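You operate a simulated robot arm through the tools that you are given. There is no shell and no other tool. Be economical: measure what you need, move in short steps, check, and stop when the job is done.

Carry out the task below with a simulated robot arm. There is one attempt and no reset: what you move stays moved.

Task
Tape the adapter of the size on the job card.
Fine: set the turns by the winder's table, run it once, put the adapter in the green tray, switch off last. Set down upright: what you pick out.

Only the result counts: the job must be done as asked and must still hold three seconds after the hand-in. Knocking over, shifting, dropping, spilling or breaking anything else fails it.

Robot
A 7-joint arm with a two-finger parallel gripper, fixed in place. Base frame: the origin is at the foot of the arm, x ahead of it, y to its left, z up; the work surface is at about z = 85. Readings come in cm, rad, newtons and seconds.
With the tool pointing down near the work surface it reaches from about 10 to 64 cm from the base axis. Its first joint turns from -1.152 to 1.152 rad. Payload 1.57 kg.
Tool frame: the origin (TCP) lies between the finger pads and is the grasp point; the fingertips stand 3 cm ahead of it; z points along the fingers, y is the line along which they close. The gripper opens to 8 cm. The fingers are 1.7 cm wide and 1.2 cm thick; the gripper's body (4 by 8.2 cm) begins 8 cm behind the TCP.
Orientation is told as [roll, pitch, yaw] about the base's x, y, z axes, in that order, counted from this pose: with the fingers straight down and closing along the base's y, the tool's x points along the base's -x, its y along +y and its z along -z.

Tools
- The arm moves only by the tool step_arm. Its arguments are lists of equal length, an entry for each row: "delta_pos": the shift along the tool's x, y, z in m, a list of three; "turn": the turn, a rotation vector about the tool's x, y, z in rad, a list of three. In form: {"delta_pos": [[dx, dy, dz], ...], "turn": [[wx, wy, wz], ...]}. A call has 1 to 10 rows; each row is the pose to reach, as a shift and turn from the pose commanded when the call began, along the tool's axes at that moment. "jaw" is the finger opening in m, from 0 to 0.08, set as the call begins (left out, the last holds). A row lasts 0.2 s, in which the tool goes at most 5 cm and 0.15 rad; a call with a longer step from one row to the next is refused whole, and so is a gripper value outside its range. A pose out of reach is approached as far as the arm can. The call stops where the force on the tool passes 90 N (or 10 N more than at its start, if that is more) or the arm is blocked; 0.2 s more then pass. The fingers move at their own pace (about 7.2 cm/s each) and stop on an object; they squeeze with about 36 N. The grip force told is the motor's: it shows also when the fingers shut on nothing. Time passes only in rows, and 0.2 s behind the last, so rows that repeat a pose let the fingers close. It gives the time, the measured TCP pose, the force on the tool (base axes), the opening and the grip force at its end, in the units of the frame above (readings bear some noise), with the torque about the TCP (base axes, N m) and any sound that the robot's microphone picked up.
- Cameras (640 x 400 px; columns grow to the right, rows downward): "scene" is fixed at [1.79, 41.86, 141.46]; the picture's right is [-0.89, -0.45, 0.00], its down [-0.29, 0.57, -0.77] and it looks along [0.34, -0.69, -0.64] (base axes); focal length 242 px, centre (320, 200). "wrist" rides on the gripper at [7.2, -0.7, -12.2] in the tool frame; the picture's right is [0.09, 1.00, 0.00], its down [-0.84, 0.08, -0.54] and it looks along [-0.54, 0.05, 0.84] (tool axes); focal length 238 px, centre (320, 200). There is no depth. A picture from a camera that has moved, and an enlarged one, comes with that camera's place and axes in the base frame and with its lens. The place of the scene camera against the robot may be out by one fixed shift of up to 2.5 cm in any direction.
- grab_frame(camera): a new picture of that camera. The clock stands still meanwhile.
- zoom(camera, box): a new picture of the part [left, top, right, bottom] of that camera's present view, enlarged. The clock stands still meanwhile.
- finish_job(): hands the job in; it is judged then, once.

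Go step by step. Nothing tells you positions but the pictures and the camera data: compare them with the known pose of the tool, close in by small moves and look again before you grip or let go. The budget is 120 turns and 84 pictures, counting those below and the enlarged ones. Unless the task says otherwise, let go and move clear before handing in, and close with one line.

The tools are called after "Emit:" as name(argument=value, ...) on one line, values as JSON. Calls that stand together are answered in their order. step_arm: Moves the arm, as the interface text tells. Its arguments: {"type":"object","properties":{"delta_pos":{"type":"array","items":{"type":"array","items":{"type":"number"}}},"turn":{"type":"array","items":{"type":"array","items":{"type":"number"}}},"jaw":{"type":"number"}},"required":["delta_pos","turn"]} The other tools are called the same way: grab_frame (camera) takes a picture; zoom (camera, box) takes an enlarged picture of a part of a camera's view; finish_job () hands the job in.

At the start:

```text
time_s: 0.0
eef_pos: [33.64, 11.91, 124.72]
ee_rot: [-0.001, -0.002, -0.001]
force: [0.3, -0.9, 0.8]
moment: [-0.03, 0.0, 0.0]
opening: 8.0
finger_force: 0.0
```

scene: 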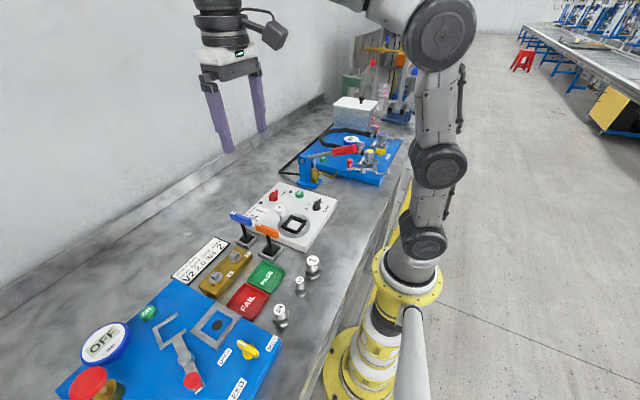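
wrist: 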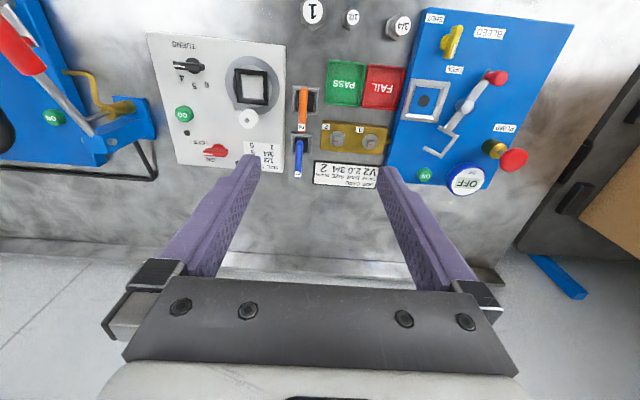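

I see a white panel (probably the winder), a blue test stand, a job card, trays and adapters. I'll zoom in to read the labels.

Emit:
zoom(camera="wrist", box=[140, 20, 300, 190])

Emit:
zoom(camera="wrist", box=[280, 0, 440, 200])

Emit:
zoom(camera="scene", box=[160, 170, 350, 340])

```text
2.35 times, centred on (220, 105) of wrist
camera zoom: at [26.46, 11.35, 136.81], right [-0.09, 1.0, 0.0], down [0.84, 0.08, 0.54], along [0.54, 0.05, -0.84], focal length 561 px, centre (555, 424)
```

zoom: 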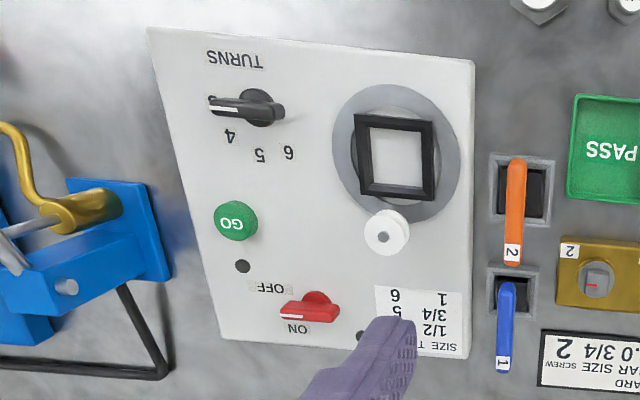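

```text
2.00 times, centred on (360, 100) of wrist
camera zoom: at [26.46, 11.35, 136.81], right [-0.09, 1.0, 0.0], down [0.84, 0.08, 0.54], along [0.54, 0.05, -0.84], focal length 477 px, centre (240, 400)
```

zoom: 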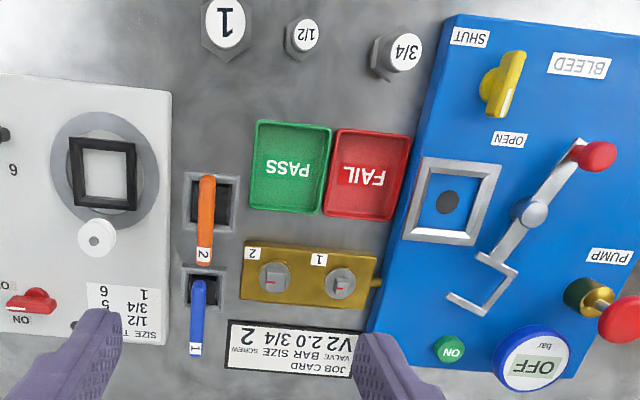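

```text
2.35 times, centred on (255, 255) of scene
camera zoom: at [1.79, 41.86, 141.46], right [-0.89, -0.45, 0.0], down [-0.29, 0.57, -0.77], along [0.34, -0.69, -0.64], focal length 569 px, centre (473, 71)
```

zoom: 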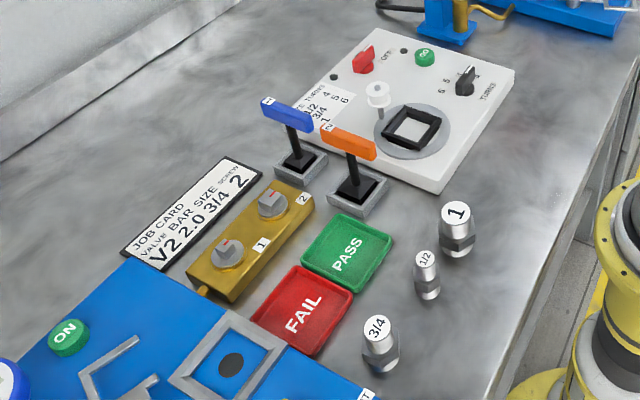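

The card reads size 3/4; the table seems to give 5 turns, which I'll verify later. I'll move closer above the adapters to locate the 3/4 one (about x 22, y 24).

Emit:
step_arm(delta_pos=[[0.025, 0.025, 0.02], [0.05, 0.05, 0.05], [0.075, 0.075, 0.08], [0.1, 0.09, 0.11], [0.11, 0.1, 0.14], [0.11, 0.1, 0.14]], turn=[[0, 0, 0], [0, 0, 0], [0, 0, 0], [0, 0, 0], [0, 0, 0], [0, 0, 0]])

Emit:
grab_frame(camera="wrist")

Emit:
zoom(camera="scene", box=[230, 180, 350, 260])

```text
time_s: 1.4
eef_pos: [22.57, 21.89, 110.75]
ee_rot: [0.001, 0.0, -0.002]
force: [0.6, -0.1, 1.0]
moment: [0.04, 0.0, 0.02]
opening: 7.98
finger_force: 0.1
```

```text
78 pictures are left
camera wrist: at [15.4, 21.24, 122.89], right [-0.09, 1.0, 0.0], down [0.84, 0.08, 0.54], along [0.54, 0.05, -0.84], focal length 238 px, centre (320, 200)
```

wrist: 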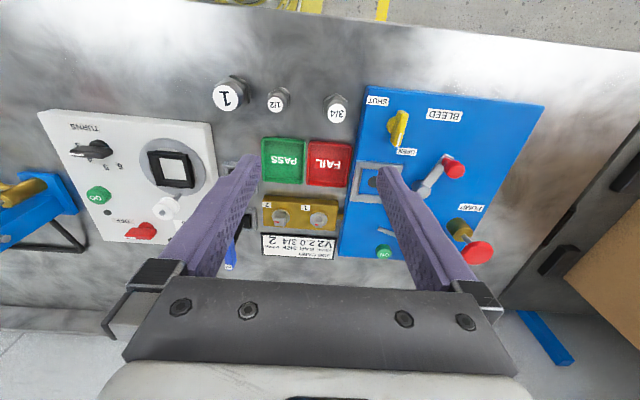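

```text
5.00 times, centred on (290, 220) of scene
camera zoom: at [1.79, 41.86, 141.46], right [-0.89, -0.45, 0.0], down [-0.29, 0.57, -0.77], along [0.34, -0.69, -0.64], focal length 1209 px, centre (470, 100)
```

zoom: 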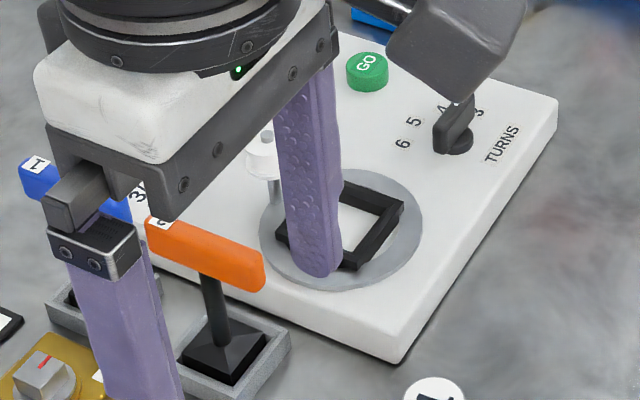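

The 3/4 adapter is near (22.1, 24.2), top about z 89. I'll move above it and look from closer.

Emit:
step_arm(delta_pos=[[0.02, 0.02, 0.03], [0.04, 0.025, 0.06], [0.04, 0.025, 0.08], [0.04, 0.025, 0.08]], turn=[[0, 0, 0], [0, 0, 0], [0, 0, 0], [0, 0, 0]])

Emit:
grab_frame(camera="wrist")

Emit:
zoom(camera="scene", box=[210, 250, 330, 330])

```text
time_s: 2.4
eef_pos: [18.68, 24.32, 102.64]
ee_rot: [-0.001, 0.0, 0.0]
force: [-0.4, 0.2, -0.8]
moment: [-0.01, 0.0, 0.01]
opening: 8.0
finger_force: 0.1
```

```text
76 pictures are left
camera wrist: at [11.49, 23.65, 114.78], right [-0.09, 1.0, 0.0], down [0.84, 0.08, 0.54], along [0.54, 0.05, -0.84], focal length 238 px, centre (320, 200)
```

wrist: 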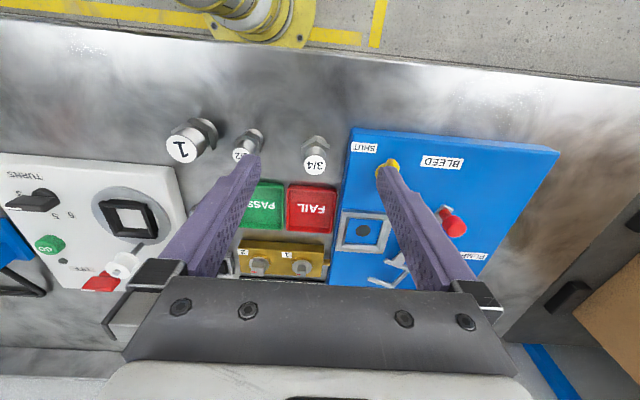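

```text
5.00 times, centred on (270, 290) of scene
camera zoom: at [1.79, 41.86, 141.46], right [-0.89, -0.45, 0.0], down [-0.29, 0.57, -0.77], along [0.34, -0.69, -0.64], focal length 1209 px, centre (570, -250)
```

zoom: 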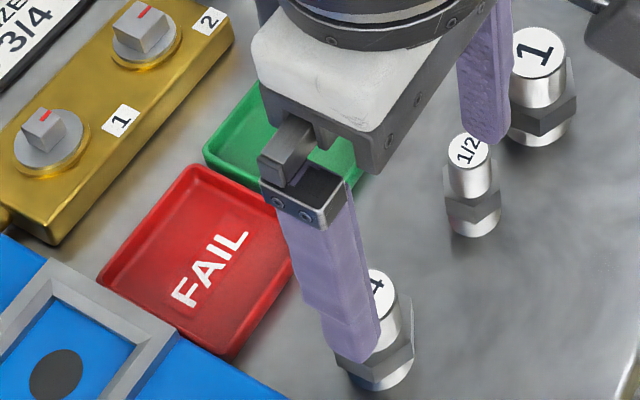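

I'll zoom on the adapter for a precise fix.

Emit:
zoom(camera="wrist", box=[270, 120, 390, 200])

```text
5.00 times, centred on (330, 160) of wrist
camera zoom: at [11.49, 23.65, 114.78], right [-0.09, 1.0, 0.0], down [0.84, 0.08, 0.54], along [0.54, 0.05, -0.84], focal length 1192 px, centre (270, 400)
```

zoom: 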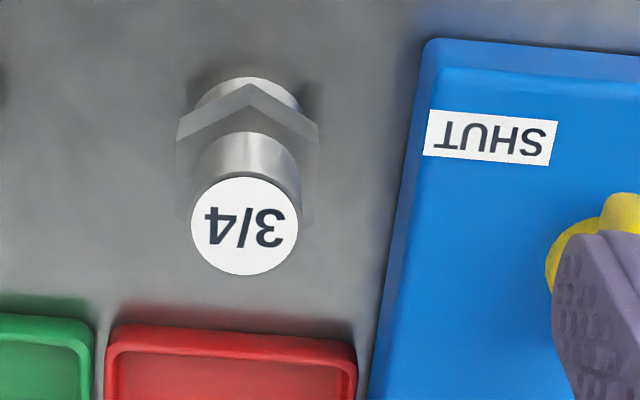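

The adapter axis is near (22.2, 24.05), top about z 91.3, with a hex at mid-height. I'll narrow the jaw (blue rig is nearby) and move directly above it.

Emit:
step_arm(delta_pos=[[-0.02, -0.002, 0.0], [-0.0355, -0.003, 0.02], [-0.0355, -0.003, 0.045], [-0.0355, -0.003, 0.045]], turn=[[0, 0, 0], [0, 0, 0], [0, 0, 0], [0, 0, 0]], jaw=0.048)

Emit:
zoom(camera="wrist", box=[240, 140, 400, 240])

Emit:
zoom(camera="scene", box=[220, 260, 340, 340])

```text
time_s: 3.4
eef_pos: [22.26, 24.02, 97.93]
ee_rot: [-0.001, -0.001, 0.001]
force: [0.0, 0.3, -0.7]
moment: [0.01, 0.02, 0.03]
opening: 4.83
finger_force: 0.0
```

```text
4.00 times, centred on (320, 190) of wrist
camera zoom: at [14.97, 23.37, 110.2], right [-0.09, 1.0, 0.0], down [0.84, 0.08, 0.54], along [0.54, 0.05, -0.84], focal length 953 px, centre (320, 240)
```

zoom: 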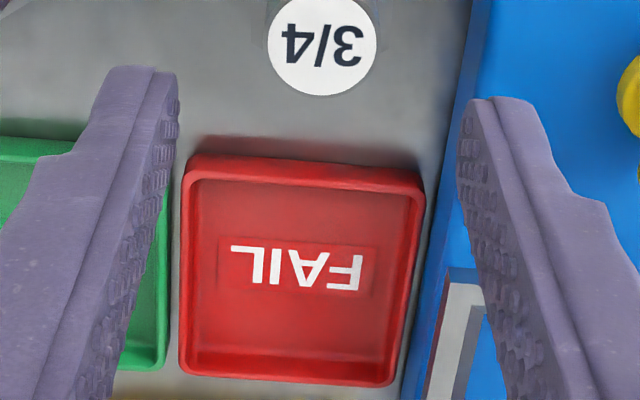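

```text
5.00 times, centred on (280, 300) of scene
camera zoom: at [1.79, 41.86, 141.46], right [-0.89, -0.45, 0.0], down [-0.29, 0.57, -0.77], along [0.34, -0.69, -0.64], focal length 1209 px, centre (520, -300)
```

zoom: 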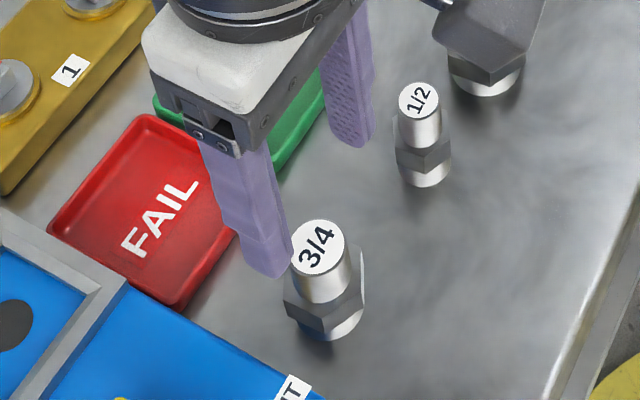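

Alignment agrees: axis near (22.35, 24.06). I'll descend so that the fingertips surround the upper cylinder, and then close.

Emit:
step_arm(delta_pos=[[-0.001, 0, 0.02], [-0.001, 0, 0.04], [-0.001, 0, 0.058], [-0.001, 0, 0.058]], turn=[[0, 0, 0], [0, 0, 0], [0, 0, 0], [0, 0, 0]])

Emit:
zoom(camera="wrist", box=[240, 120, 400, 220])

Emit:
zoom(camera="scene", box=[220, 260, 340, 340])

```text
time_s: 4.4
eef_pos: [22.38, 24.02, 92.39]
ee_rot: [0.001, -0.001, -0.001]
force: [-0.4, -0.6, 0.4]
moment: [-0.03, -0.01, -0.03]
opening: 4.77
finger_force: 0.0
```

```text
4.00 times, centred on (320, 170) of wrist
camera zoom: at [15.07, 23.38, 104.51], right [-0.09, 1.0, 0.0], down [0.84, 0.08, 0.54], along [0.54, 0.05, -0.84], focal length 953 px, centre (320, 320)
```

zoom: 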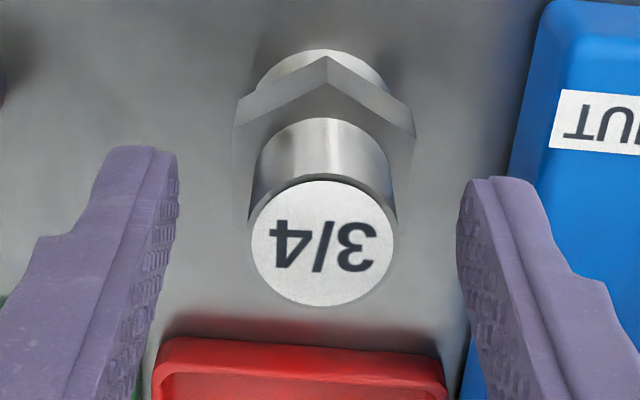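

```text
5.00 times, centred on (280, 300) of scene
camera zoom: at [1.79, 41.86, 141.46], right [-0.89, -0.45, 0.0], down [-0.29, 0.57, -0.77], along [0.34, -0.69, -0.64], focal length 1209 px, centre (520, -300)
```

zoom: 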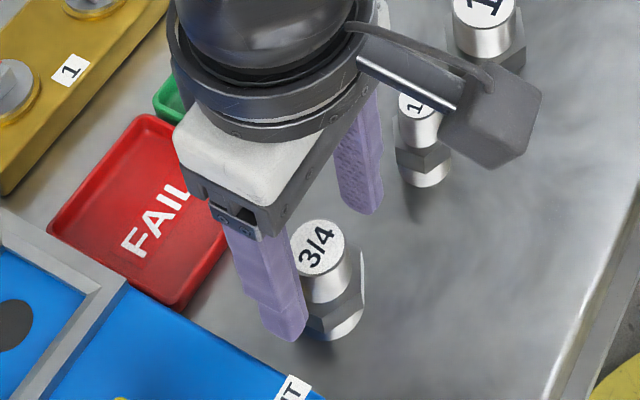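

Everything is centred, so I'll close the jaw.

Emit:
step_arm(delta_pos=[[0, 0, 0], [0, 0, 0], [0, 0, 0], [0, 0, 0]], turn=[[0, 0, 0], [0, 0, 0], [0, 0, 0], [0, 0, 0]], jaw=0.0)

```text
time_s: 5.4
eef_pos: [22.34, 24.08, 92.29]
ee_rot: [0.001, -0.001, -0.001]
force: [-0.4, -0.3, -0.3]
moment: [-0.01, 0.01, 0.03]
opening: 2.46
finger_force: 36.4
```

Gripped at 2.46 cm. I'll lift and view.

Emit:
step_arm(delta_pos=[[0, 0, -0.03], [0, 0, -0.07], [0, 0, -0.12], [0, 0, -0.16], [0, 0, -0.16]], turn=[[0, 0, 0], [0, 0, 0], [0, 0, 0], [0, 0, 0], [0, 0, 0]])

Emit:
grab_frame(camera="scene")

```text
time_s: 6.6
eef_pos: [22.42, 24.14, 108.37]
ee_rot: [-0.001, 0.0, 0.0]
force: [-0.1, 0.0, -1.3]
moment: [-0.03, 0.03, -0.04]
opening: 2.51
finger_force: 36.2
```

```text
69 pictures are left
```

scene: 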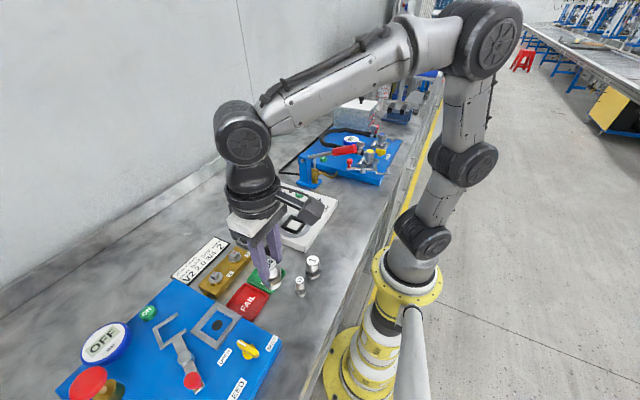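

Held well. I'll move over towards the winder at this height to view the socket.

Emit:
step_arm(delta_pos=[[-0.012, -0.041, -0.005], [-0.024, -0.082, -0.01], [-0.036, -0.123, -0.015], [-0.048, -0.164, -0.02], [-0.06, -0.205, -0.02], [-0.07, -0.246, -0.02], [-0.07, -0.246, -0.02]], turn=[[0, 0, 0], [0, 0, 0], [0, 0, 0], [0, 0, 0], [0, 0, 0], [0, 0, 0], [0, 0, 0]])

Emit:
grab_frame(camera="wrist")

Emit:
zoom(camera="scene", box=[230, 170, 350, 250])

```text
time_s: 8.2
eef_pos: [29.25, -0.58, 110.53]
ee_rot: [-0.001, -0.001, 0.001]
force: [-0.3, -0.1, -2.3]
moment: [-0.02, 0.02, 0.02]
opening: 2.5
finger_force: 35.9
```

```text
68 pictures are left
camera wrist: at [22.09, -1.24, 122.72], right [-0.09, 1.0, 0.0], down [0.84, 0.08, 0.54], along [0.54, 0.05, -0.84], focal length 238 px, centre (320, 200)
```

wrist: 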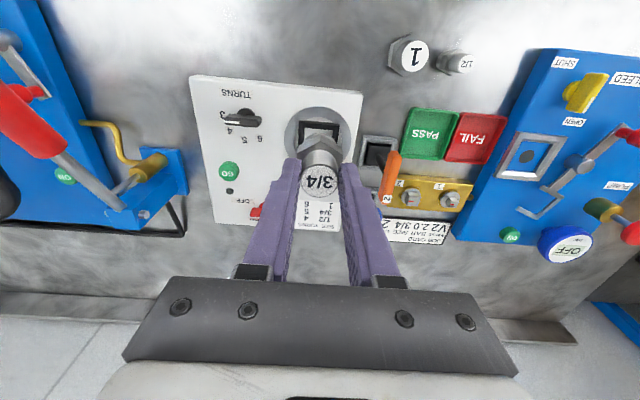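

```text
5.00 times, centred on (290, 210) of scene
camera zoom: at [1.8, 41.86, 141.46], right [-0.89, -0.45, 0.0], down [-0.29, 0.57, -0.77], along [0.34, -0.69, -0.64], focal length 1209 px, centre (470, 150)
```

zoom: 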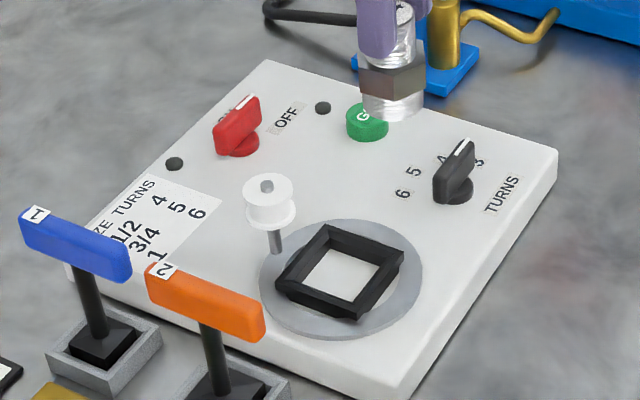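

The table confirms 3/4 → 5 turns. I'll zoom in on the socket from the wrist.

Emit:
zoom(camera="wrist", box=[240, 90, 400, 190])

Emit:
zoom(camera="wrist", box=[180, 70, 280, 230])

```text
4.00 times, centred on (320, 140) of wrist
camera zoom: at [22.09, -1.24, 122.72], right [-0.09, 1.0, 0.0], down [0.84, 0.08, 0.54], along [0.54, 0.05, -0.84], focal length 953 px, centre (320, 440)
```

zoom: 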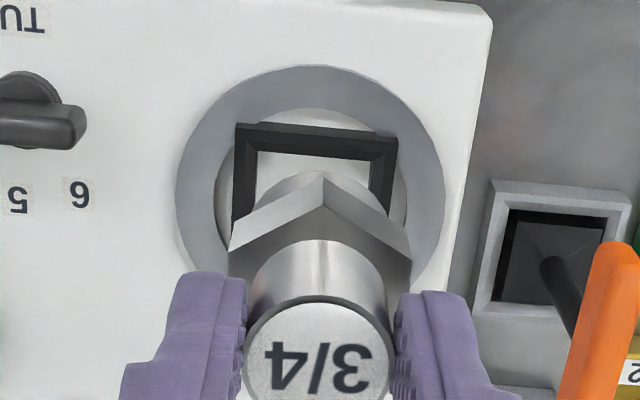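

```text
2.50 times, centred on (230, 150) of wrist
camera zoom: at [22.09, -1.24, 122.72], right [-0.09, 1.0, 0.0], down [0.84, 0.08, 0.54], along [0.54, 0.05, -0.84], focal length 596 px, centre (545, 325)
```

zoom: 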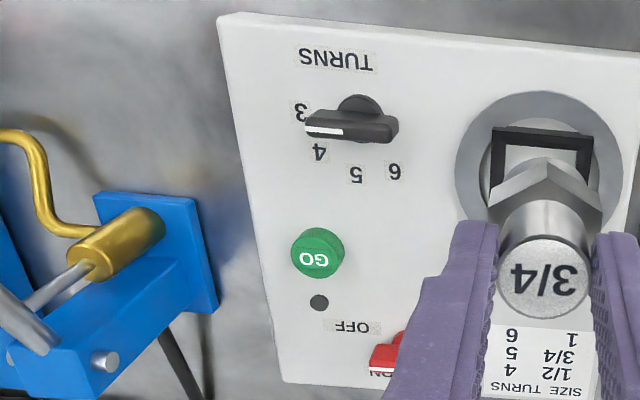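

The nest centre is near (33.85, -0.55), with its rim top about z 88.4. I'll move the adapter above it and check before inserting.

Emit:
step_arm(delta_pos=[[-0.025, 0, 0.02], [-0.046, 0, 0.05], [-0.046, 0, 0.09], [-0.046, 0, 0.11], [-0.046, 0, 0.11]], turn=[[0, 0, 0], [0, 0, 0], [0, 0, 0], [0, 0, 0], [0, 0, 0]])

Emit:
zoom(camera="wrist", box=[240, 110, 400, 210])

Emit:
zoom(camera="scene", box=[230, 170, 350, 250])

```text
time_s: 9.4
eef_pos: [34.04, -0.51, 99.41]
ee_rot: [-0.002, -0.001, 0.0]
force: [-0.1, 0.0, -3.0]
moment: [0.0, 0.02, 0.01]
opening: 2.46
finger_force: 36.0
```

```text
4.00 times, centred on (320, 160) of wrist
camera zoom: at [26.8, -1.16, 111.59], right [-0.09, 1.0, 0.0], down [0.84, 0.08, 0.54], along [0.54, 0.05, -0.84], focal length 953 px, centre (320, 360)
```

zoom: 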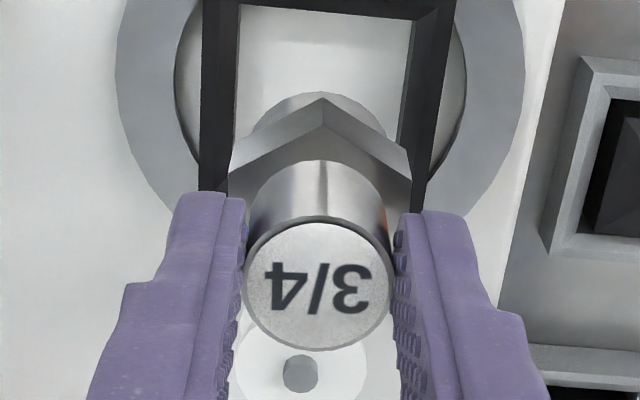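

```text
5.00 times, centred on (290, 210) of scene
camera zoom: at [1.8, 41.86, 141.46], right [-0.89, -0.45, 0.0], down [-0.29, 0.57, -0.77], along [0.34, -0.69, -0.64], focal length 1209 px, centre (470, 150)
```

zoom: 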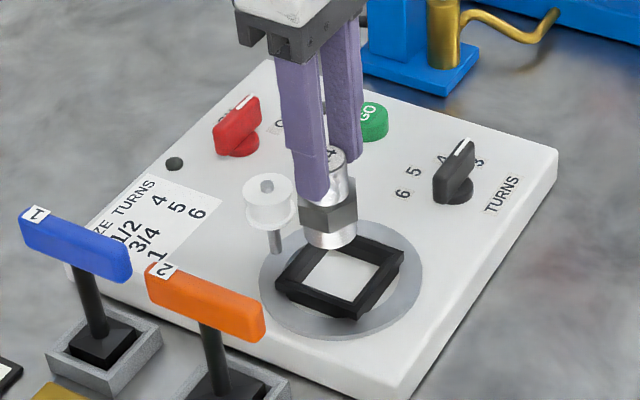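

Close to centred; I'll lower to just above the rim and compare.

Emit:
step_arm(delta_pos=[[0.0015, 0, 0.015], [0.0015, 0, 0.027], [0.0015, 0, 0.027]], turn=[[0, 0, 0], [0, 0, 0], [0, 0, 0]])

Emit:
zoom(camera="wrist", box=[240, 80, 400, 180])

Emit:
zoom(camera="scene", box=[260, 195, 332, 243])

```text
time_s: 10.2
eef_pos: [33.91, -0.52, 96.73]
ee_rot: [-0.001, 0.001, 0.0]
force: [0.5, 0.4, -1.0]
moment: [0.02, 0.02, 0.01]
opening: 2.47
finger_force: 35.7
```

```text
4.00 times, centred on (320, 130) of wrist
camera zoom: at [26.65, -1.26, 108.9], right [-0.09, 1.0, 0.0], down [0.84, 0.08, 0.54], along [0.54, 0.05, -0.84], focal length 953 px, centre (320, 480)
```

zoom: 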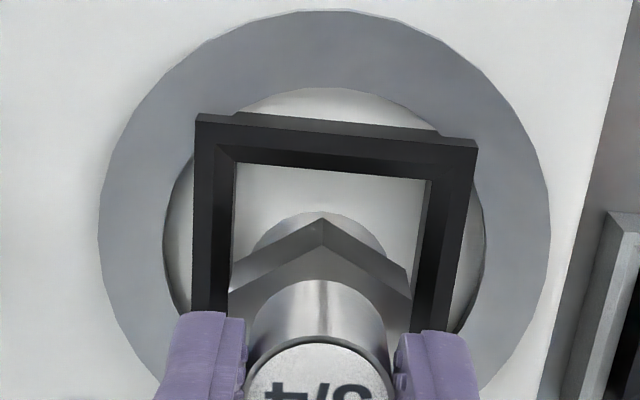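

```text
8.33 times, centred on (296, 219) of scene
camera zoom: at [1.79, 41.86, 141.46], right [-0.89, -0.45, 0.0], down [-0.29, 0.57, -0.77], along [0.34, -0.69, -0.64], focal length 2016 px, centre (520, 42)
```

zoom: 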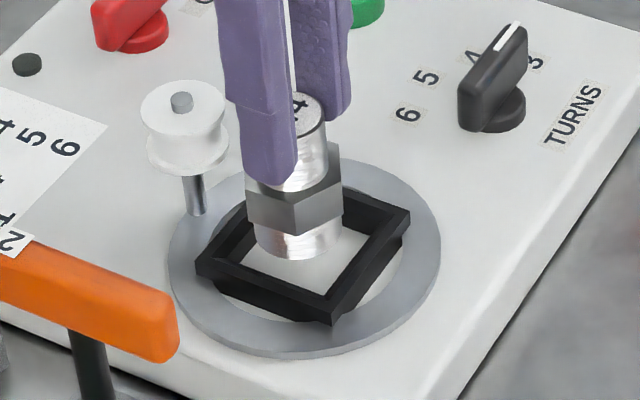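

The adapter looks centred over the nest. I'll lower it in small steps, watching force.

Emit:
step_arm(delta_pos=[[0, 0, 0.004], [0, 0, 0.008], [0, 0, 0.012], [0, 0, 0.012]], turn=[[0, 0, 0], [0, 0, 0], [0, 0, 0], [0, 0, 0]])

Emit:
zoom(camera="scene", box=[260, 195, 332, 243])

```text
time_s: 11.2
eef_pos: [33.91, -0.5, 95.47]
ee_rot: [0.001, 0.0, 0.001]
force: [0.3, -0.7, -2.5]
moment: [0.01, 0.01, -0.05]
opening: 2.47
finger_force: 36.2
```

```text
8.33 times, centred on (296, 219) of scene
camera zoom: at [1.79, 41.86, 141.46], right [-0.89, -0.45, 0.0], down [-0.29, 0.57, -0.77], along [0.34, -0.69, -0.64], focal length 2016 px, centre (520, 42)
```

zoom: 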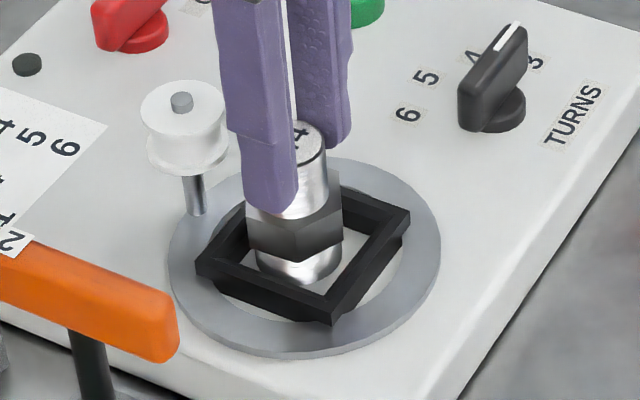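

It is entering the nest without contact. I continue down.

Emit:
step_arm(delta_pos=[[0, 0, 0.003], [0, 0, 0.006], [0, 0, 0.009], [0, 0, 0.009]], turn=[[0, 0, 0], [0, 0, 0], [0, 0, 0], [0, 0, 0]])

Emit:
zoom(camera="scene", box=[260, 195, 332, 243])

```text
time_s: 12.2
eef_pos: [34.18, -0.33, 94.82]
ee_rot: [0.001, -0.012, 0.001]
force: [-0.1, 0.1, 34.3]
moment: [0.23, -0.34, -0.02]
opening: 2.47
finger_force: 36.2
```

```text
8.33 times, centred on (296, 219) of scene
camera zoom: at [1.75, 41.86, 141.47], right [-0.89, -0.45, 0.0], down [-0.29, 0.57, -0.77], along [0.34, -0.69, -0.64], focal length 2016 px, centre (520, 42)
```

zoom: 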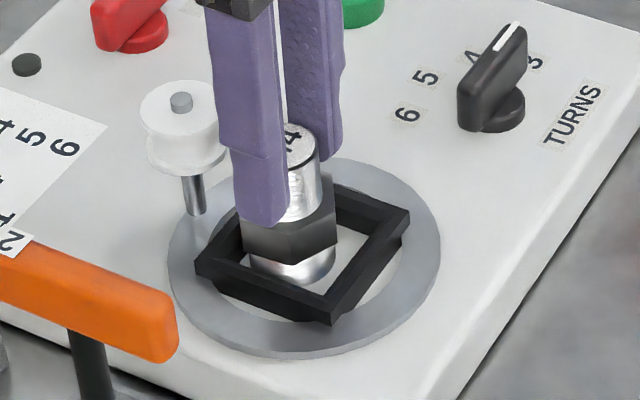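

Contact at z≈94.8 with a slight sideways drift. I'll ease back up a little and re-check the pose.

Emit:
step_arm(delta_pos=[[0, 0, -0.003], [0, 0, -0.006], [0, 0, -0.006]], turn=[[0, 0, 0], [0, 0, 0], [0, 0, 0]])

Emit:
zoom(camera="wrist", box=[240, 60, 400, 160])

Emit:
zoom(camera="scene", box=[275, 205, 323, 237])

```text
time_s: 13.0
eef_pos: [33.66, -0.38, 95.08]
ee_rot: [-0.001, 0.006, 0.0]
force: [0.5, -0.4, -1.1]
moment: [0.02, 0.04, 0.01]
opening: 2.47
finger_force: 36.0
```

```text
4.00 times, centred on (320, 110) of wrist
camera zoom: at [26.53, -1.02, 107.26], right [-0.09, 1.0, 0.0], down [0.84, 0.08, 0.54], along [0.53, 0.05, -0.84], focal length 953 px, centre (320, 560)
```

zoom: 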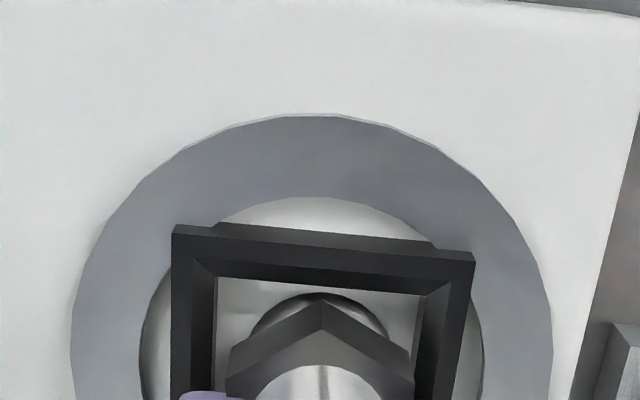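

```text
12.50 times, centred on (299, 221) of scene
camera zoom: at [1.79, 41.86, 141.46], right [-0.89, -0.45, 0.0], down [-0.29, 0.57, -0.77], along [0.34, -0.69, -0.64], focal length 3024 px, centre (582, -62)
```

zoom: 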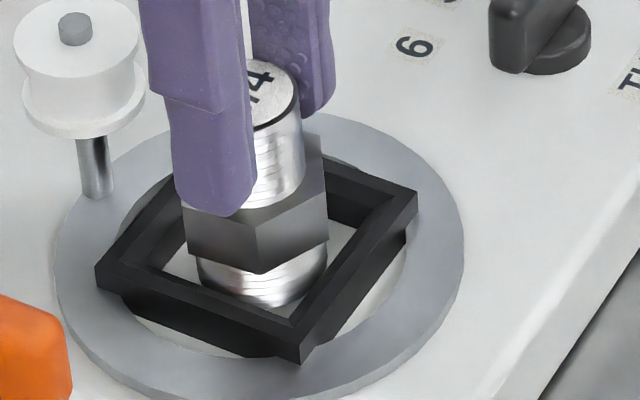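

I'll let it settle and re-read.

Emit:
step_arm(delta_pos=[[0, 0, 0], [0, 0, 0]], turn=[[0, 0, 0], [0, 0, 0]])

```text
time_s: 13.6
eef_pos: [33.83, -0.42, 95.29]
ee_rot: [0.0, 0.0, 0.001]
force: [0.4, 0.0, -1.0]
moment: [-0.05, -0.01, 0.03]
opening: 2.45
finger_force: 35.9
```

Settled near (33.83, -0.42, 95.29). I'll correct y by 1 mm and lower gently to contact.

Emit:
step_arm(delta_pos=[[0, -0.001, 0.001], [0, -0.001, 0.003], [0, -0.001, 0.0045], [0, -0.001, 0.0045], [0, -0.001, 0.0045]], turn=[[0, 0, 0], [0, 0, 0], [0, 0, 0], [0, 0, 0], [0, 0, 0]])

```text
time_s: 14.8
eef_pos: [33.8, -0.3, 94.83]
ee_rot: [0.0, -0.002, 0.0]
force: [-5.2, -2.0, 13.4]
moment: [-0.19, 0.03, -0.05]
opening: 2.46
finger_force: 36.1
```

It's resting on something at z≈94.83. I'll check the view before letting go.

Emit:
zoom(camera="scene", box=[275, 205, 323, 237])

Emit:
zoom(camera="wrist", box=[260, 110, 380, 190])

```text
12.50 times, centred on (299, 221) of scene
camera zoom: at [1.77, 41.86, 141.47], right [-0.89, -0.45, 0.0], down [-0.29, 0.57, -0.77], along [0.34, -0.69, -0.64], focal length 3024 px, centre (582, -62)
```

zoom: 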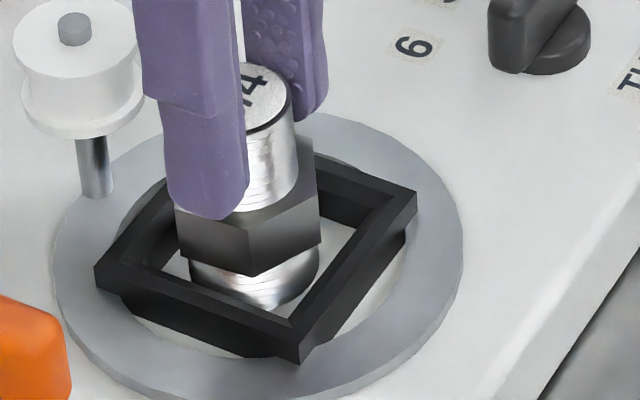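

```text
5.00 times, centred on (320, 150) of wrist
camera zoom: at [26.61, -1.04, 106.98], right [-0.09, 1.0, 0.0], down [0.84, 0.08, 0.54], along [0.54, 0.05, -0.84], focal length 1192 px, centre (320, 450)
```

zoom: 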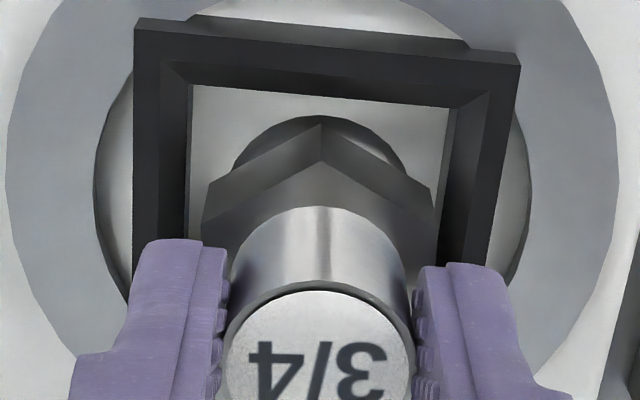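

Centred in the nest and standing on its floor. I'll relax the sideways command and open the jaw.

Emit:
step_arm(delta_pos=[[0, 0.0015, -0.001], [0, 0.0015, -0.001]], turn=[[0, 0, 0], [0, 0, 0]])

Emit:
step_arm(delta_pos=[[0, 0, 0], [0, 0, 0], [0, 0, 0], [0, 0, 0]], turn=[[0, 0, 0], [0, 0, 0], [0, 0, 0], [0, 0, 0]], jaw=0.05)

Emit:
zoom(camera="scene", box=[275, 205, 323, 237])

```text
time_s: 15.4
eef_pos: [33.99, -0.1, 94.88]
ee_rot: [0.0, -0.002, 0.002]
force: [1.2, -3.2, 6.9]
moment: [-0.19, -0.23, -0.08]
opening: 2.48
finger_force: 36.3
```

```text
time_s: 16.4
eef_pos: [33.9, -0.19, 94.84]
ee_rot: [0.0, 0.0, -0.001]
force: [-0.1, 0.1, 0.4]
moment: [0.04, -0.05, -0.04]
opening: 4.99
finger_force: 0.1
```

```text
12.50 times, centred on (299, 221) of scene
camera zoom: at [1.79, 41.86, 141.46], right [-0.89, -0.45, 0.0], down [-0.29, 0.57, -0.77], along [0.34, -0.69, -0.64], focal length 3024 px, centre (582, -62)
```

zoom: 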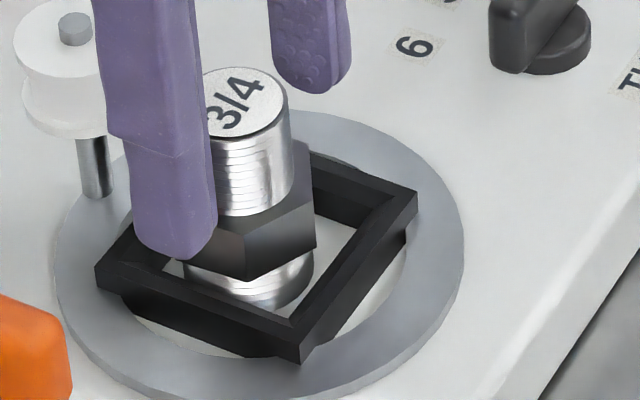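

It stands in the nest. I'll retreat straight up and look.

Emit:
step_arm(delta_pos=[[0, 0, -0.02], [0, 0, -0.05], [0.03, 0, -0.08], [0.06, 0, -0.11], [0.08, 0, -0.11], [0.08, 0, -0.11]], turn=[[0, 0, 0], [0, 0, 0], [0, 0, 0], [0, 0, 0], [0, 0, 0], [0, 0, 0]])

Emit:
zoom(camera="wrist", box=[140, 100, 380, 260])

Emit:
zoom(camera="scene", box=[275, 205, 323, 237])

```text
time_s: 17.8
eef_pos: [25.78, -0.49, 105.85]
ee_rot: [0.002, 0.001, 0.0]
force: [-0.6, 0.4, -0.2]
moment: [0.0, 0.0, 0.01]
opening: 5.0
finger_force: 0.0
```

```text
2.50 times, centred on (260, 180) of wrist
camera zoom: at [18.54, -1.15, 118.09], right [-0.09, 1.0, 0.0], down [0.84, 0.08, 0.54], along [0.54, 0.05, -0.84], focal length 596 px, centre (470, 250)
```

zoom: 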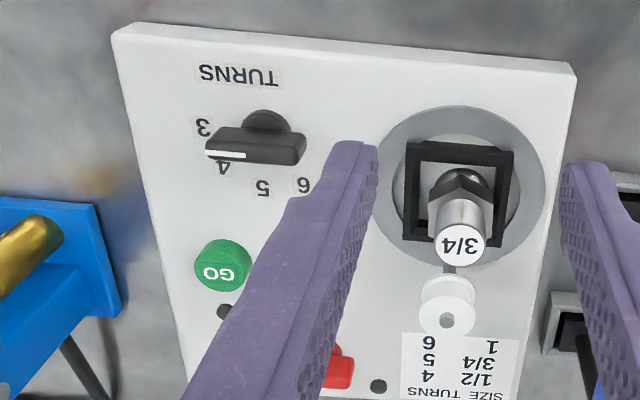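

```text
12.50 times, centred on (299, 221) of scene
camera zoom: at [1.79, 41.86, 141.46], right [-0.89, -0.45, 0.0], down [-0.29, 0.57, -0.77], along [0.34, -0.69, -0.64], focal length 3024 px, centre (582, -62)
```

zoom: 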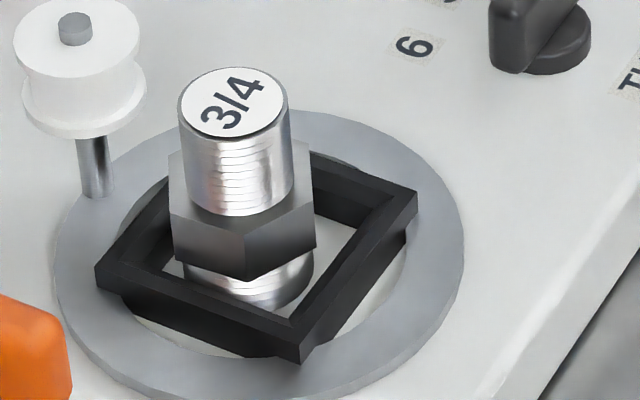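

Adapter is upright in the nest. Next the TURNS knob: its axis is near (31.2, -10.6), the pointer at 3, and position 5 is about +1.2 rad away. I'll position above it with the fingers closing across the bar.

Emit:
step_arm(delta_pos=[[-0.006, -0.01, 0], [-0.012, -0.02, 0], [-0.018, -0.03, 0], [-0.024, -0.04, 0], [-0.03, -0.05, 0], [-0.036, -0.06, 0], [-0.042, -0.07, 0], [-0.048, -0.08, 0], [-0.054, -0.09, 0], [-0.054, -0.101, 0]], turn=[[0, 0, 0.145], [0, 0, 0.29], [0, 0, 0.435], [0, 0, 0.58], [0, 0, 0.725], [0, 0, 0.87], [0, 0, 1.015], [0, 0, 1.16], [0, 0, 1.305], [0, 0, 1.449]], jaw=0.05)

Emit:
grab_frame(camera="wrist")

Emit:
zoom(camera="scene", box=[260, 165, 356, 229])

```text
time_s: 20.0
eef_pos: [31.22, -10.44, 105.68]
ee_rot: [-0.001, 0.002, -1.452]
force: [0.0, 0.1, -0.4]
moment: [-0.01, -0.01, -0.01]
opening: 5.0
finger_force: 0.2
```

```text
51 pictures are left
camera wrist: at [29.67, -3.36, 117.82], right [0.98, 0.21, 0.0], down [0.18, -0.82, 0.54], along [0.11, -0.53, -0.84], focal length 238 px, centre (320, 200)
```

wrist: 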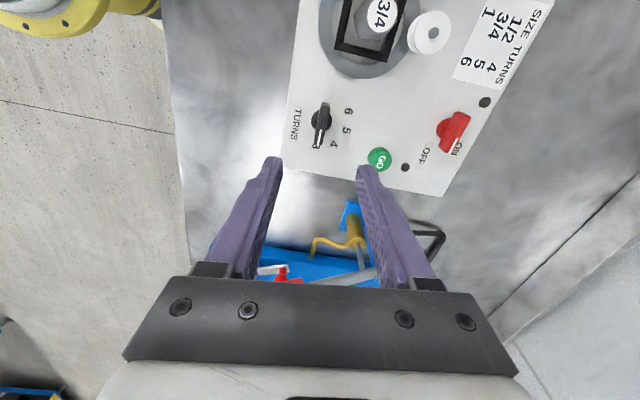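

```text
6.25 times, centred on (308, 197) of scene
camera zoom: at [1.79, 41.86, 141.46], right [-0.89, -0.45, 0.0], down [-0.29, 0.57, -0.77], along [0.34, -0.69, -0.64], focal length 1512 px, centre (395, 219)
```

zoom: 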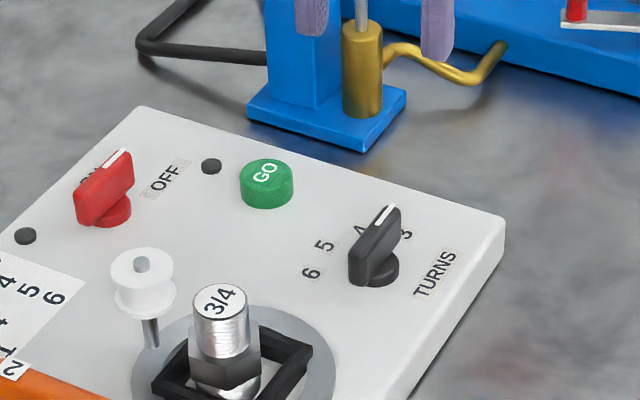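

Emit:
zoom(camera="wrist", box=[260, 70, 410, 170])

Emit:
zoom(camera="wrist", box=[340, 70, 500, 200])

```text
4.00 times, centred on (335, 120) of wrist
camera zoom: at [29.67, -3.36, 117.82], right [0.98, 0.21, 0.0], down [0.18, -0.82, 0.54], along [0.11, -0.53, -0.84], focal length 953 px, centre (260, 520)
```

zoom: 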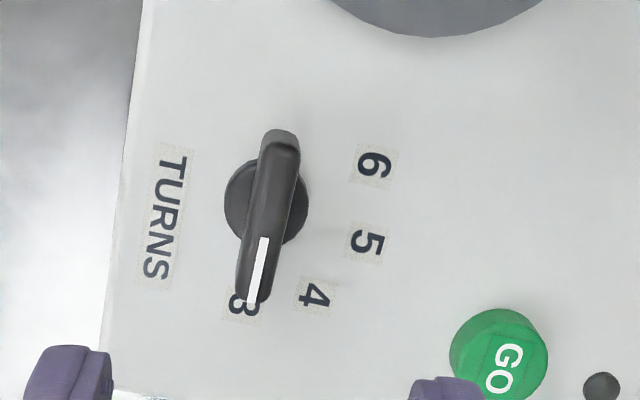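

```text
3.08 times, centred on (420, 135) of wrist
camera zoom: at [29.67, -3.36, 117.82], right [0.98, 0.21, 0.0], down [0.18, -0.82, 0.54], along [0.11, -0.53, -0.84], focal length 733 px, centre (12, 400)
```

zoom: 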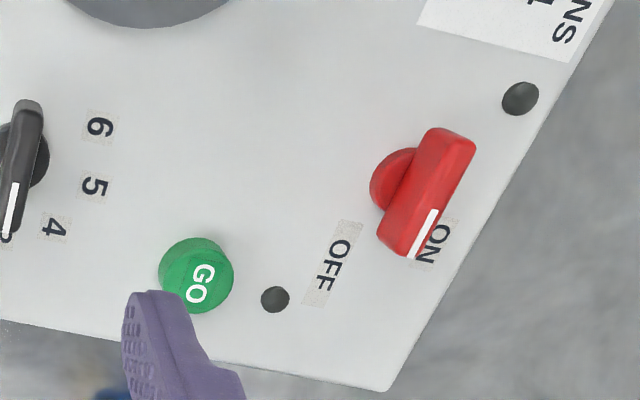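

Pointer is at 3, and label spacing is about 38°, so 5 is about +76°. Power knob points to OFF, lamps unlit. I'll align with the bar and descend to just around its top.

Emit:
step_arm(delta_pos=[[-0.0021, 0.0006, 0.04], [-0.0021, 0.0006, 0.08], [-0.0021, 0.0006, 0.11], [-0.0021, 0.0006, 0.127], [-0.0021, 0.0006, 0.127]], turn=[[0, 0, 0.07], [0, 0, 0.07], [0, 0, 0.07], [0, 0, 0.07], [0, 0, 0.07]])

Emit:
zoom(camera="scene", box=[290, 170, 350, 210])

Emit:
zoom(camera="wrist", box=[240, 110, 390, 210])

```text
time_s: 21.2
eef_pos: [31.51, -10.48, 92.89]
ee_rot: [0.0, 0.0, -1.516]
force: [-0.1, -0.5, 0.6]
moment: [-0.01, 0.03, 0.0]
opening: 4.99
finger_force: 0.1
```

```text
10.00 times, centred on (320, 190) of scene
camera zoom: at [1.79, 41.86, 141.46], right [-0.89, -0.45, 0.0], down [-0.29, 0.57, -0.77], along [0.34, -0.69, -0.64], focal length 2419 px, centre (320, 300)
```

zoom: 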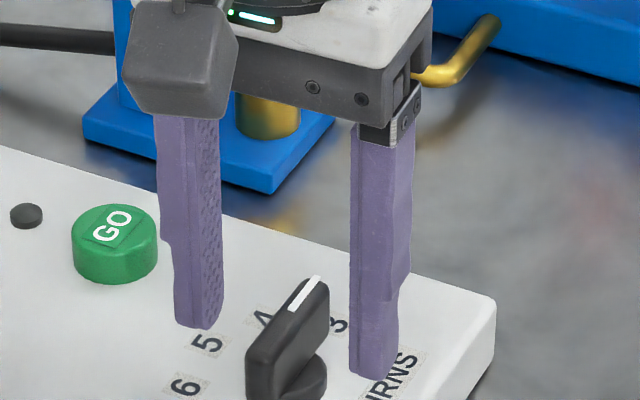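

```text
4.00 times, centred on (315, 160) of wrist
camera zoom: at [30.38, -3.38, 105.1], right [0.99, 0.14, 0.0], down [0.12, -0.83, 0.54], along [0.08, -0.54, -0.84], focal length 953 px, centre (340, 360)
```

zoom: 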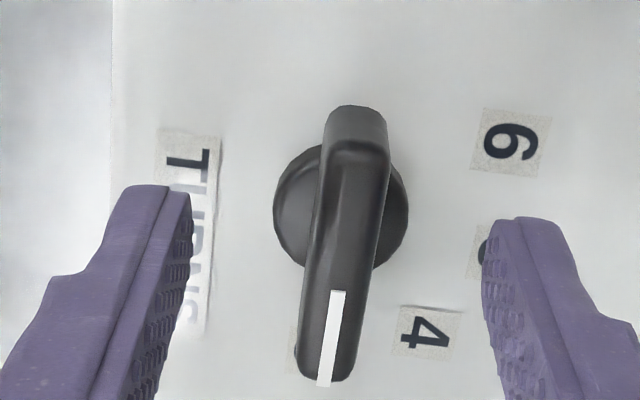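

Well aligned. Lower 7 mm more and close on the bar.

Emit:
step_arm(delta_pos=[[-0.0015, -0.0005, 0.004], [-0.0015, -0.0005, 0.007], [-0.0015, -0.0005, 0.007]], turn=[[0, 0, 0.02], [0, 0, 0.02], [0, 0, 0.02]])

Emit:
step_arm(delta_pos=[[0, 0, 0], [0, 0, 0], [0, 0, 0], [0, 0, 0]], turn=[[0, 0, 0], [0, 0, 0], [0, 0, 0], [0, 0, 0]], jaw=0.0)

```text
time_s: 22.0
eef_pos: [31.24, -10.68, 92.23]
ee_rot: [0.001, 0.001, -1.538]
force: [0.1, -1.0, -1.0]
moment: [-0.03, -0.02, 0.0]
opening: 4.99
finger_force: 0.0
```

```text
time_s: 23.0
eef_pos: [31.54, -10.82, 92.33]
ee_rot: [0.007, -0.002, -1.538]
force: [18.7, 2.6, -7.2]
moment: [0.18, -0.08, -0.05]
opening: 1.11
finger_force: 28.2
```

Gripped at 1.1 cm. I now turn it by about +76°, with a small recentring.

Emit:
step_arm(delta_pos=[[0, 0.002, 0], [0, 0.002, 0], [0, 0.002, 0], [0, 0.002, 0], [0, 0.002, 0], [0, 0.002, 0], [0, 0.002, 0], [0, 0.002, 0], [0, 0.002, 0], [0, 0.002, 0]], turn=[[0, 0, -0.14], [0, 0, -0.28], [0, 0, -0.42], [0, 0, -0.56], [0, 0, -0.7], [0, 0, -0.84], [0, 0, -0.98], [0, 0, -1.12], [0, 0, -1.26], [0, 0, -1.31]])

Emit:
zoom(camera="scene", box=[290, 170, 350, 210])

```text
time_s: 25.2
eef_pos: [31.48, -10.83, 92.42]
ee_rot: [0.0, 0.001, -0.226]
force: [8.9, -0.9, -17.2]
moment: [-0.05, -0.37, 0.01]
opening: 1.08
finger_force: 28.2
```

```text
10.00 times, centred on (320, 190) of scene
camera zoom: at [1.83, 41.86, 141.47], right [-0.89, -0.45, 0.0], down [-0.29, 0.57, -0.77], along [0.34, -0.69, -0.64], focal length 2419 px, centre (320, 300)
```

zoom: 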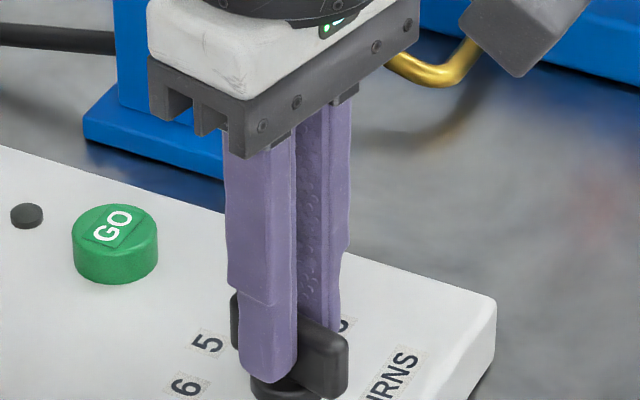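

The knob followed. Release, lift, and inspect.

Emit:
step_arm(delta_pos=[[0, 0, 0], [0, 0, 0], [0, 0, 0]], turn=[[0, 0, 0], [0, 0, 0], [0, 0, 0]], jaw=0.05)

Emit:
step_arm(delta_pos=[[0, 0, -0.03], [0, 0, -0.07], [0, 0, -0.1], [0, 0, -0.1]], turn=[[0, 0, 0], [0, 0, 0], [0, 0, 0], [0, 0, 0]])

Emit:
zoom(camera="wrist", box=[240, 90, 400, 190])

Emit:
zoom(camera="scene", box=[260, 165, 356, 229])

```text
time_s: 26.0
eef_pos: [31.42, -10.81, 92.46]
ee_rot: [0.001, 0.001, -0.229]
force: [0.3, -1.1, -0.4]
moment: [-0.01, -0.02, 0.0]
opening: 5.0
finger_force: 0.1
```

```text
time_s: 27.0
eef_pos: [31.56, -10.74, 102.55]
ee_rot: [-0.001, 0.0, -0.23]
force: [-0.2, -0.1, 0.1]
moment: [0.0, 0.01, -0.02]
opening: 5.0
finger_force: 0.0
```

```text
4.00 times, centred on (320, 140) of wrist
camera zoom: at [24.39, -9.77, 114.71], right [0.14, 0.99, 0.0], down [0.83, -0.11, 0.54], along [0.54, -0.07, -0.84], focal length 953 px, centre (320, 440)
```

zoom: 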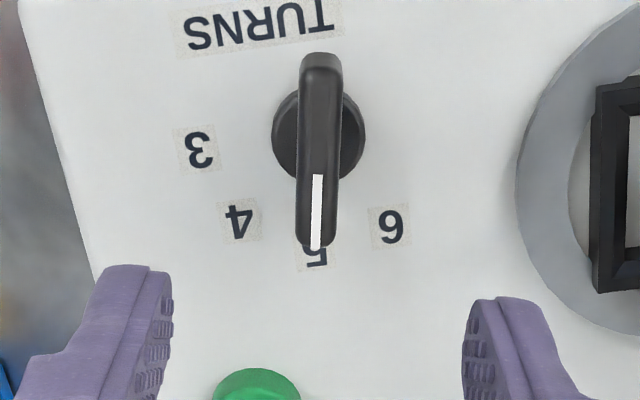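

```text
6.25 times, centred on (308, 197) of scene
camera zoom: at [1.79, 41.86, 141.46], right [-0.89, -0.45, 0.0], down [-0.29, 0.57, -0.77], along [0.34, -0.69, -0.64], focal length 1512 px, centre (395, 219)
```

zoom: 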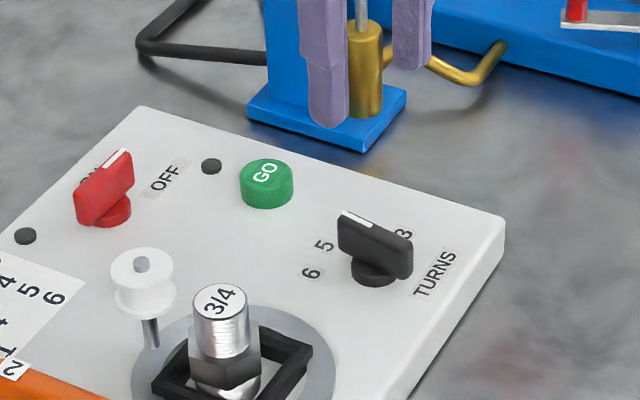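

The pointer is exactly on 5. Next the power knob, near (46.7, -8.8); I move above it and turn the fingers across its bar.

Emit:
step_arm(delta_pos=[[-0.0143, 0.0053, -0.01], [-0.0286, 0.0107, -0.02], [-0.0429, 0.016, -0.02], [-0.0572, 0.0214, -0.02], [-0.0715, 0.0267, -0.02], [-0.0858, 0.032, -0.02], [-0.1, 0.0374, -0.02], [-0.1144, 0.0427, -0.02], [-0.1287, 0.048, -0.02], [-0.143, 0.0534, -0.02]], turn=[[0, 0, 0.134], [0, 0, 0.268], [0, 0, 0.402], [0, 0, 0.536], [0, 0, 0.67], [0, 0, 0.804], [0, 0, 0.938], [0, 0, 1.072], [0, 0, 1.206], [0, 0, 1.34]])

Emit:
zoom(camera="wrist", box=[200, 60, 440, 220])

```text
time_s: 29.2
eef_pos: [46.6, -8.62, 104.53]
ee_rot: [0.0, 0.0, -1.57]
force: [0.2, -0.2, 0.0]
moment: [0.0, -0.01, -0.03]
opening: 5.0
finger_force: 0.1
```

```text
2.50 times, centred on (320, 140) of wrist
camera zoom: at [45.92, -1.44, 116.65], right [1.0, 0.09, 0.0], down [0.08, -0.84, 0.54], along [0.05, -0.54, -0.84], focal length 596 px, centre (320, 350)
```

zoom: 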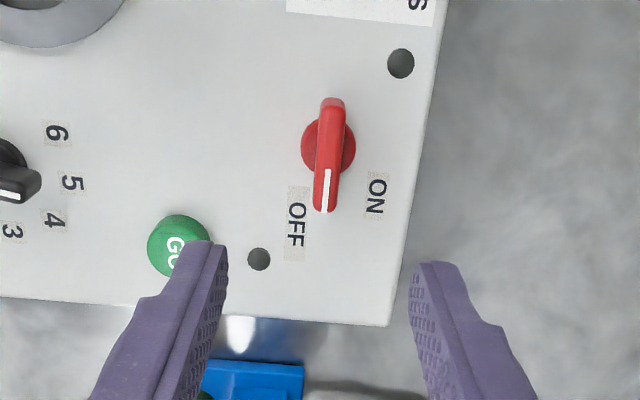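

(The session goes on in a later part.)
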